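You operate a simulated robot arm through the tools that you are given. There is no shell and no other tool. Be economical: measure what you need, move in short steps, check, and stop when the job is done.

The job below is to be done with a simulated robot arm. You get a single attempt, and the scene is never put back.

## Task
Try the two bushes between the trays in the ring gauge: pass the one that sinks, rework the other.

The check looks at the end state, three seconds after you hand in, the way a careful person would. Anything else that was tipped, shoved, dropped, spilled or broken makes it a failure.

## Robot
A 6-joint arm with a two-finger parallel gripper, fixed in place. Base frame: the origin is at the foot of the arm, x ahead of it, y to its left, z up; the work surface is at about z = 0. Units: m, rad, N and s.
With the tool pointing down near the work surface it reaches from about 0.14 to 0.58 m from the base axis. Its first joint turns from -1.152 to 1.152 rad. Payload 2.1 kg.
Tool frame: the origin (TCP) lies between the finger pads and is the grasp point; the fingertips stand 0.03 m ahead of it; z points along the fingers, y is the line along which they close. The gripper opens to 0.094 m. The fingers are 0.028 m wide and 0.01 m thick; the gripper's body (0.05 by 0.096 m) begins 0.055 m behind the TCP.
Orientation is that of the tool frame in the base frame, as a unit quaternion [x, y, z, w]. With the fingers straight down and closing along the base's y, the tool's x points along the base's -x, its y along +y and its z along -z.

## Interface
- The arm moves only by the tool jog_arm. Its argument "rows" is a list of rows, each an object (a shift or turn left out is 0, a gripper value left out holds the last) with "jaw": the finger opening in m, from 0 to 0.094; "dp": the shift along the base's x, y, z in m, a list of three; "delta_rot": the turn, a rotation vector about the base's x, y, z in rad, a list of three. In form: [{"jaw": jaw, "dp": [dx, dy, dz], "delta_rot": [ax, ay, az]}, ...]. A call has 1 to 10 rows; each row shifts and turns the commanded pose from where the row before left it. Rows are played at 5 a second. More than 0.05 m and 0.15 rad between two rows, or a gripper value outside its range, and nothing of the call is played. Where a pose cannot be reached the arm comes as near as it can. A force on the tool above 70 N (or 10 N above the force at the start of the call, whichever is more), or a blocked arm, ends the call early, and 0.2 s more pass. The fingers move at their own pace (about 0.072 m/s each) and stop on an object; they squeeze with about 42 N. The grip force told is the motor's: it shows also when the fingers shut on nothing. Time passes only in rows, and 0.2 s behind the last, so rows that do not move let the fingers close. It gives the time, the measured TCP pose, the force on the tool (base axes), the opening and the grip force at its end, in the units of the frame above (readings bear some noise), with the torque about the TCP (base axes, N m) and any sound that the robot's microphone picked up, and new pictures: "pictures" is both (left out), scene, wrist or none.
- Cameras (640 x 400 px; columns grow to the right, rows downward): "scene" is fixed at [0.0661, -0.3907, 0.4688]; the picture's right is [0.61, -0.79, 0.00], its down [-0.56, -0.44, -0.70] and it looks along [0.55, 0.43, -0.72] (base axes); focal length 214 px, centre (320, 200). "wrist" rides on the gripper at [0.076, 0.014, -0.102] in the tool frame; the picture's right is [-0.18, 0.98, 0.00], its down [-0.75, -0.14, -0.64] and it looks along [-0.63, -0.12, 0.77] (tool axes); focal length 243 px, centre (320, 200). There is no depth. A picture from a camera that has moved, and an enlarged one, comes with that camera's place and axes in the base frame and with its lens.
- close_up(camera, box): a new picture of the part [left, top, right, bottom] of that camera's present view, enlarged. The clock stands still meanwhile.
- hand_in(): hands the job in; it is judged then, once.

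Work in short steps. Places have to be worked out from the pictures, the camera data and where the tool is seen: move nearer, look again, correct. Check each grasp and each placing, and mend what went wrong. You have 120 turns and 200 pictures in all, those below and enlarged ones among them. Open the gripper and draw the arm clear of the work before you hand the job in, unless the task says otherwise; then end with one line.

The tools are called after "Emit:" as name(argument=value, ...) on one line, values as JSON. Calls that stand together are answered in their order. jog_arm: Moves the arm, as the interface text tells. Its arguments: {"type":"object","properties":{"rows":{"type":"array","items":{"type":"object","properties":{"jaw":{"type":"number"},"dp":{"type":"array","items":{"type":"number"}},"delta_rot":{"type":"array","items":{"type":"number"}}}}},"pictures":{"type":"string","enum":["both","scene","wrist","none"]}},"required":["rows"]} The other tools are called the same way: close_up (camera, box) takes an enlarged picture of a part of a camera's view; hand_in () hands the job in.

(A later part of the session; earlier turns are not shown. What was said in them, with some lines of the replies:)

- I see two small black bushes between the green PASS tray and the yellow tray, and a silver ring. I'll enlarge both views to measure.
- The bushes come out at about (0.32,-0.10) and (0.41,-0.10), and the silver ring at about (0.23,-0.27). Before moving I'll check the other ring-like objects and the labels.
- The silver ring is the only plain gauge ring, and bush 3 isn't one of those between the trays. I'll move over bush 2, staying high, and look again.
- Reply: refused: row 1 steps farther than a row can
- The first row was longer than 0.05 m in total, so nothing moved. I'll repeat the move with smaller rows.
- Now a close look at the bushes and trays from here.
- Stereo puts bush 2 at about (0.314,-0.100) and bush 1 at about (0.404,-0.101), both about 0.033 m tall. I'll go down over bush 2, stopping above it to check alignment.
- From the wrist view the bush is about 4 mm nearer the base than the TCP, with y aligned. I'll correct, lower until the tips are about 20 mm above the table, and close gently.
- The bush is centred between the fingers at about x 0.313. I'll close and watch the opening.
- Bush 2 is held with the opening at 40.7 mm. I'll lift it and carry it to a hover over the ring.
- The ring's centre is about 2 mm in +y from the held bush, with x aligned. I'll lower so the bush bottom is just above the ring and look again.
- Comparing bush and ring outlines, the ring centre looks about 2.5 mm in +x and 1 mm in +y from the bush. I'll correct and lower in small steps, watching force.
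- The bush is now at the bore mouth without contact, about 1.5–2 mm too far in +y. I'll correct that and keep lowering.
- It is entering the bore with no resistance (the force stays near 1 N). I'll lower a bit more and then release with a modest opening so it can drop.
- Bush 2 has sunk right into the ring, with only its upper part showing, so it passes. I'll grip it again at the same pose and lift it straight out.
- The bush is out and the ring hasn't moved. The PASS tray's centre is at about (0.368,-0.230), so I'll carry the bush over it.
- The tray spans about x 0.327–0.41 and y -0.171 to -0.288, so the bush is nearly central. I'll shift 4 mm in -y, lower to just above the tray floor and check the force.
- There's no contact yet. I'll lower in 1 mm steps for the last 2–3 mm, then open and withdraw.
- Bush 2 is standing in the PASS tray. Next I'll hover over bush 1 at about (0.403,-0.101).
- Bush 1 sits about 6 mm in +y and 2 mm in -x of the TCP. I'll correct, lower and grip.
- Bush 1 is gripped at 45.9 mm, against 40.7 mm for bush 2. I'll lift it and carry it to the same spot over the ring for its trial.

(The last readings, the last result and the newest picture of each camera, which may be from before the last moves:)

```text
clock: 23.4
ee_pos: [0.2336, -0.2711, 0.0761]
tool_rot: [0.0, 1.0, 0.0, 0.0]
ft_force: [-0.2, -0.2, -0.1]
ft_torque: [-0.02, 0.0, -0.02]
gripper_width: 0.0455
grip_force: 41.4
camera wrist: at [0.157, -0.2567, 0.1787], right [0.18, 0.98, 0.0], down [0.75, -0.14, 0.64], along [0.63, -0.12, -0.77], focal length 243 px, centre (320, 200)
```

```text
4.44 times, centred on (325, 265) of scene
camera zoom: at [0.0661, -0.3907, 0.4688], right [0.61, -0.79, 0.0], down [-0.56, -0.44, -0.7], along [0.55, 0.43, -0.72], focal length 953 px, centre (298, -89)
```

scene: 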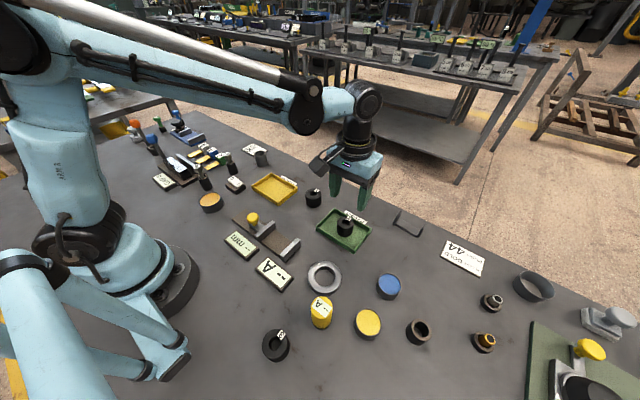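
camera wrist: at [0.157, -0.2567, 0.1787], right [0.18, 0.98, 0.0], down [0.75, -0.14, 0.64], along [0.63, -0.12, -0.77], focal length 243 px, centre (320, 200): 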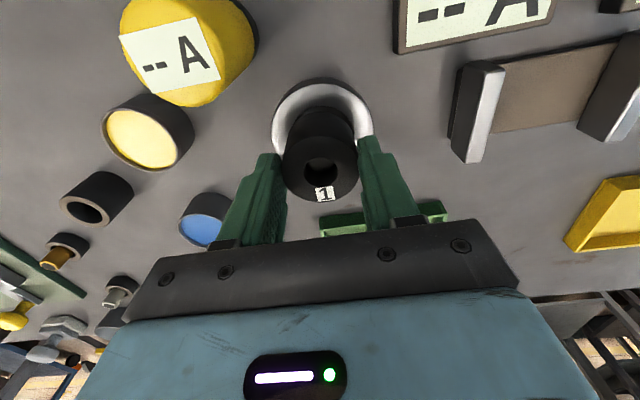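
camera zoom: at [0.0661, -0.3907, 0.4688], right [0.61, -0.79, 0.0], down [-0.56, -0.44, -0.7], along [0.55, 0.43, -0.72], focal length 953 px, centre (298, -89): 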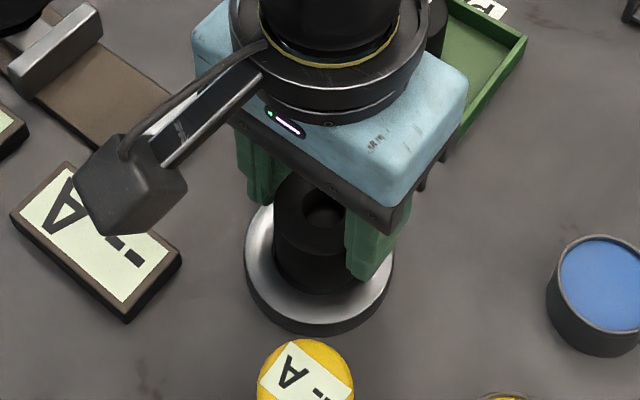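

It's aligned within about 1 mm. I'll lower in 2 mm steps to see whether it lands on the rim or enters.

Emit:
jog_arm(rows=[{"dp": [0, 0.0007, -0.003]}, {"dp": [0, 0, -0.002]}, {"dp": [0, 0, -0.002]}, {"dp": [0, 0, -0.001]}, {"dp": [0, 0, -0.001]}, {}], pictures="none")

```text
clock: 24.8
ee_pos: [0.2319, -0.2701, 0.0691]
tool_rot: [0.0, 1.0, 0.0, 0.0]
ft_force: [0.0, 2.0, 31.2]
ft_torque: [0.24, -0.01, -0.02]
gripper_width: 0.0459
grip_force: 42.2
```

It made contact at the rim height with 31 N, slightly more on the +y side. To rule out misalignment, I'll back off, shift 1 mm in -y and try once more gently.

Emit:
jog_arm(rows=[{"dp": [0, 0, 0.003]}, {"dp": [0, -0.001, 0]}, {"dp": [0, 0, -0.001]}, {"dp": [0, 0, -0.001]}, {"dp": [0, 0, -0.0005]}, {}], pictures="none")

Emit:
close_up(camera="wrist", box=[240, 60, 400, 210])

Emit:
close_up(camera="scene", box=[280, 220, 370, 310])

```text
clock: 26.2
ee_pos: [0.2326, -0.2691, 0.0683]
tool_rot: [0.001, 1.0, 0.0, 0.0]
ft_force: [-0.4, 0.5, -0.3]
ft_torque: [0.01, -0.02, -0.04]
gripper_width: 0.0456
grip_force: 41.6
```

```text
2.67 times, centred on (320, 135) of wrist
camera zoom: at [0.1561, -0.2552, 0.1712], right [0.18, 0.98, 0.0], down [0.75, -0.14, 0.64], along [0.63, -0.12, -0.77], focal length 647 px, centre (320, 373)
```

zoom: 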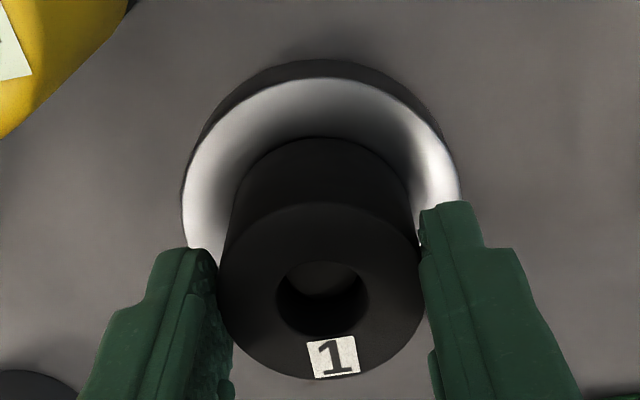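

```text
4.44 times, centred on (325, 265) of scene
camera zoom: at [0.0661, -0.3907, 0.4688], right [0.61, -0.79, 0.0], down [-0.56, -0.44, -0.7], along [0.55, 0.43, -0.72], focal length 953 px, centre (298, -89)
```

zoom: 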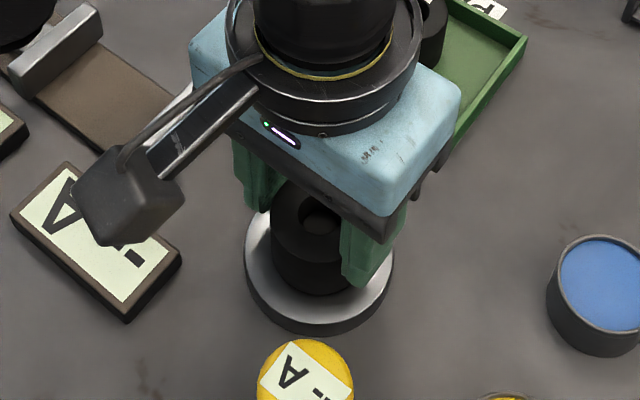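

There's no contact yet at this height. I'll go on in half-millimetre steps.

Emit:
jog_arm(rows=[{"dp": [0, 0, -0.0005]}, {}, {"dp": [0, 0, -0.0005]}, {}], pictures="none")

```text
clock: 27.2
ee_pos: [0.2336, -0.2696, 0.0682]
tool_rot: [0.0, 1.0, 0.0, 0.0]
ft_force: [-5.8, -0.9, 23.2]
ft_torque: [0.21, 0.01, 0.0]
gripper_width: 0.0459
grip_force: 42.0
```

It is blocked at the same rim height. I'll make one more trial shifted 1 mm further in -y, the direction the torque suggests.

Emit:
jog_arm(rows=[{"dp": [0, 0, 0.0025]}, {"dp": [-0.0005, -0.001, 0]}, {"dp": [0, 0, -0.0015]}, {"dp": [0, 0, -0.0005]}, {"dp": [0, 0, -0.0005]}, {}], pictures="none")

```text
clock: 28.6
ee_pos: [0.2332, -0.2685, 0.0697]
tool_rot: [0.0, 1.0, 0.0, 0.0]
ft_force: [-4.4, 1.9, 29.4]
ft_torque: [0.14, 0.05, 0.03]
gripper_width: 0.046
grip_force: 42.2
```

All three trials were stopped by the rim, so bush 1 does not sink and goes to rework. I'll lift it and carry it to the yellow tray at about (0.368, 0.027).

Emit:
jog_arm(rows=[{"dp": [0, 0, 0.04]}, {"dp": [0, 0, 0.045]}, {"dp": [0.02, 0.043, 0]}, {"dp": [0.02, 0.043, 0]}, {"dp": [0.02, 0.043, 0]}, {"dp": [0.02, 0.043, 0]}, {"dp": [0.02, 0.043, 0]}, {"dp": [0.02, 0.043, 0]}, {"dp": [0.0165, 0.04, 0]}, {}])

Emit:
close_up(camera="scene", box=[230, 140, 370, 300])

```text
clock: 30.8
ee_pos: [0.3675, 0.027, 0.1512]
tool_rot: [0.0, 1.0, 0.001, 0.0]
ft_force: [0.3, -0.1, -1.1]
ft_torque: [0.01, -0.01, 0.01]
gripper_width: 0.0459
grip_force: 41.9
camera wrist: at [0.2905, 0.0426, 0.2536], right [0.18, 0.98, 0.0], down [0.75, -0.14, 0.64], along [0.63, -0.12, -0.77], focal length 243 px, centre (320, 200)
```

scene: 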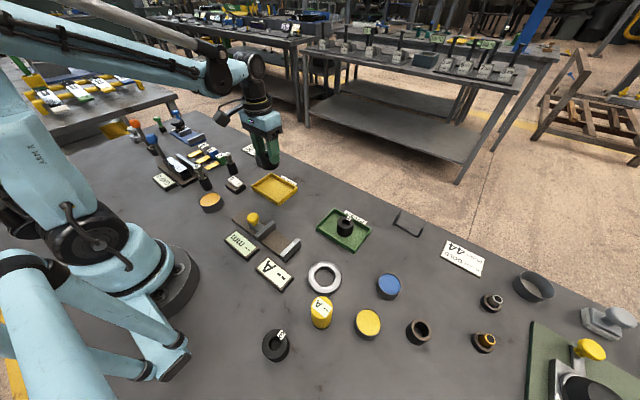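
wrist: 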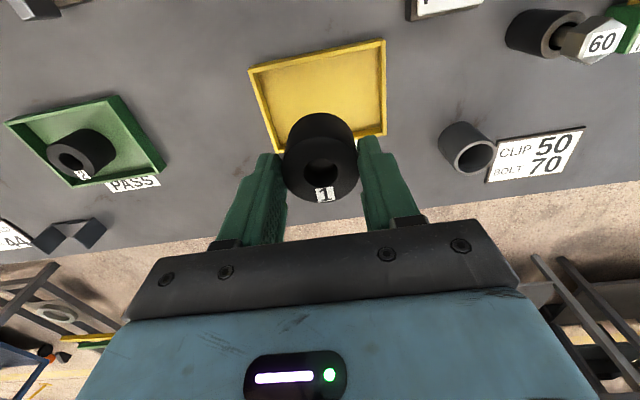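

```text
2.50 times, centred on (300, 220) of scene
camera zoom: at [0.0661, -0.3907, 0.4688], right [0.61, -0.79, 0.0], down [-0.56, -0.44, -0.7], along [0.55, 0.43, -0.72], focal length 536 px, centre (370, 150)
```

zoom: 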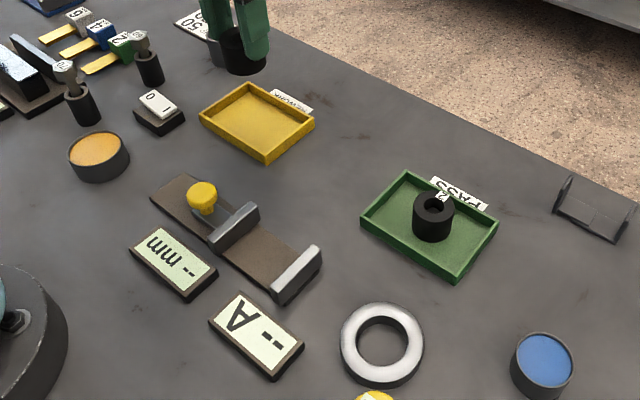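

The ring is still in place and the bush is central over the REWORK tray. I'll lower to just above the floor.

Emit:
jog_arm(rows=[{"dp": [0, 0, -0.04]}, {"dp": [0, 0, -0.04]}, {"dp": [0, 0, -0.01]}, {"dp": [0, 0, -0.004]}, {}, {}], pictures="none")

Emit:
close_up(camera="scene", box=[220, 140, 340, 230])

```text
clock: 32.2
ee_pos: [0.3688, 0.0281, 0.0603]
tool_rot: [0.001, 1.0, 0.0, 0.0]
ft_force: [-0.1, -0.4, -1.2]
ft_torque: [0.01, 0.0, 0.0]
gripper_width: 0.0456
grip_force: 42.0
```

```text
4.44 times, centred on (280, 185) of scene
camera zoom: at [0.0661, -0.3907, 0.4688], right [0.61, -0.79, 0.0], down [-0.56, -0.44, -0.7], along [0.55, 0.43, -0.72], focal length 953 px, centre (498, 267)
```

zoom: 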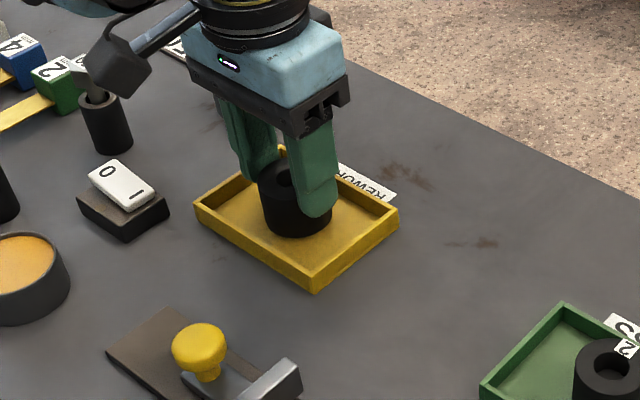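

The bush is inside the tray walls with about 3 mm left to the floor. I'll lower in 1 mm steps, release and withdraw upward.

Emit:
jog_arm(rows=[{"dp": [0, 0, -0.0015]}, {"dp": [0, 0, -0.001]}, {"dp": [0, 0, -0.001]}, {}, {"jaw": 0.065}, {}, {}, {"dp": [0, 0, 0.03]}, {"dp": [0, 0, 0.04]}, {"dp": [0, 0, 0.04]}], pictures="none")

Emit:
jog_arm(rows=[{"dp": [-0.03, 0, 0.04]}, {"dp": [-0.03, 0, 0.04]}, {"jaw": 0.094}, {}])

Emit:
close_up(camera="scene", box=[220, 150, 400, 310])

```text
clock: 34.4
ee_pos: [0.3681, 0.0273, 0.1662]
tool_rot: [0.0, 1.0, 0.0, -0.001]
ft_force: [0.4, -0.3, 0.5]
ft_torque: [0.0, 0.02, 0.07]
gripper_width: 0.065
grip_force: 0.1
```

```text
clock: 35.4
ee_pos: [0.3073, 0.0327, 0.2446]
tool_rot: [0.0, 1.0, -0.001, 0.0]
ft_force: [0.3, 0.0, -0.4]
ft_torque: [0.01, -0.01, 0.03]
gripper_width: 0.0937
grip_force: 0.1
camera wrist: at [0.2311, 0.0483, 0.3474], right [0.18, 0.98, 0.0], down [0.75, -0.14, 0.64], along [0.63, -0.12, -0.77], focal length 243 px, centre (320, 200)
```

scene: 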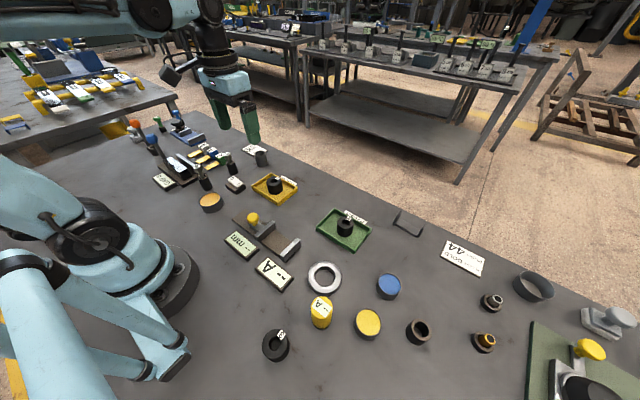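
wrist: 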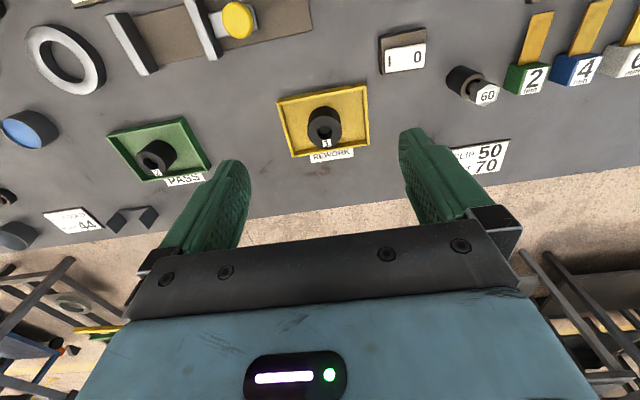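

```text
2.50 times, centred on (310, 230) of scene
camera zoom: at [0.0661, -0.3907, 0.4688], right [0.61, -0.79, 0.0], down [-0.56, -0.44, -0.7], along [0.55, 0.43, -0.72], focal length 536 px, centre (345, 125)
```

zoom: 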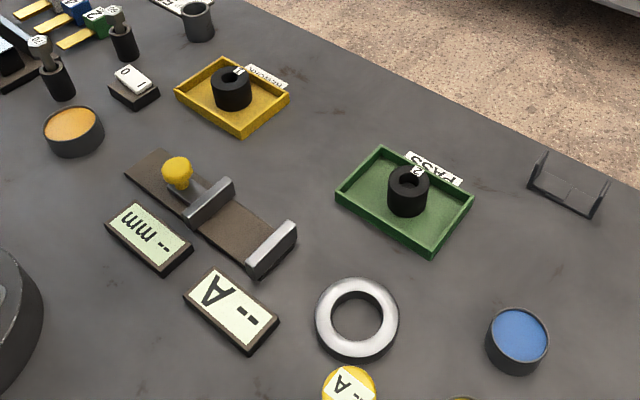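

Bush 2 stands upright in PASS and bush 1 in REWORK. The ring and everything else are where they were, the gripper is open and the arm is clear, so I'm handing in.

Emit:
hand_in()

```text
The job is handed in.
```

Bush 2 sank into the ring gauge and is in the PASS tray; bush 1 stopped on the rim in all three tries and is in the REWORK tray.
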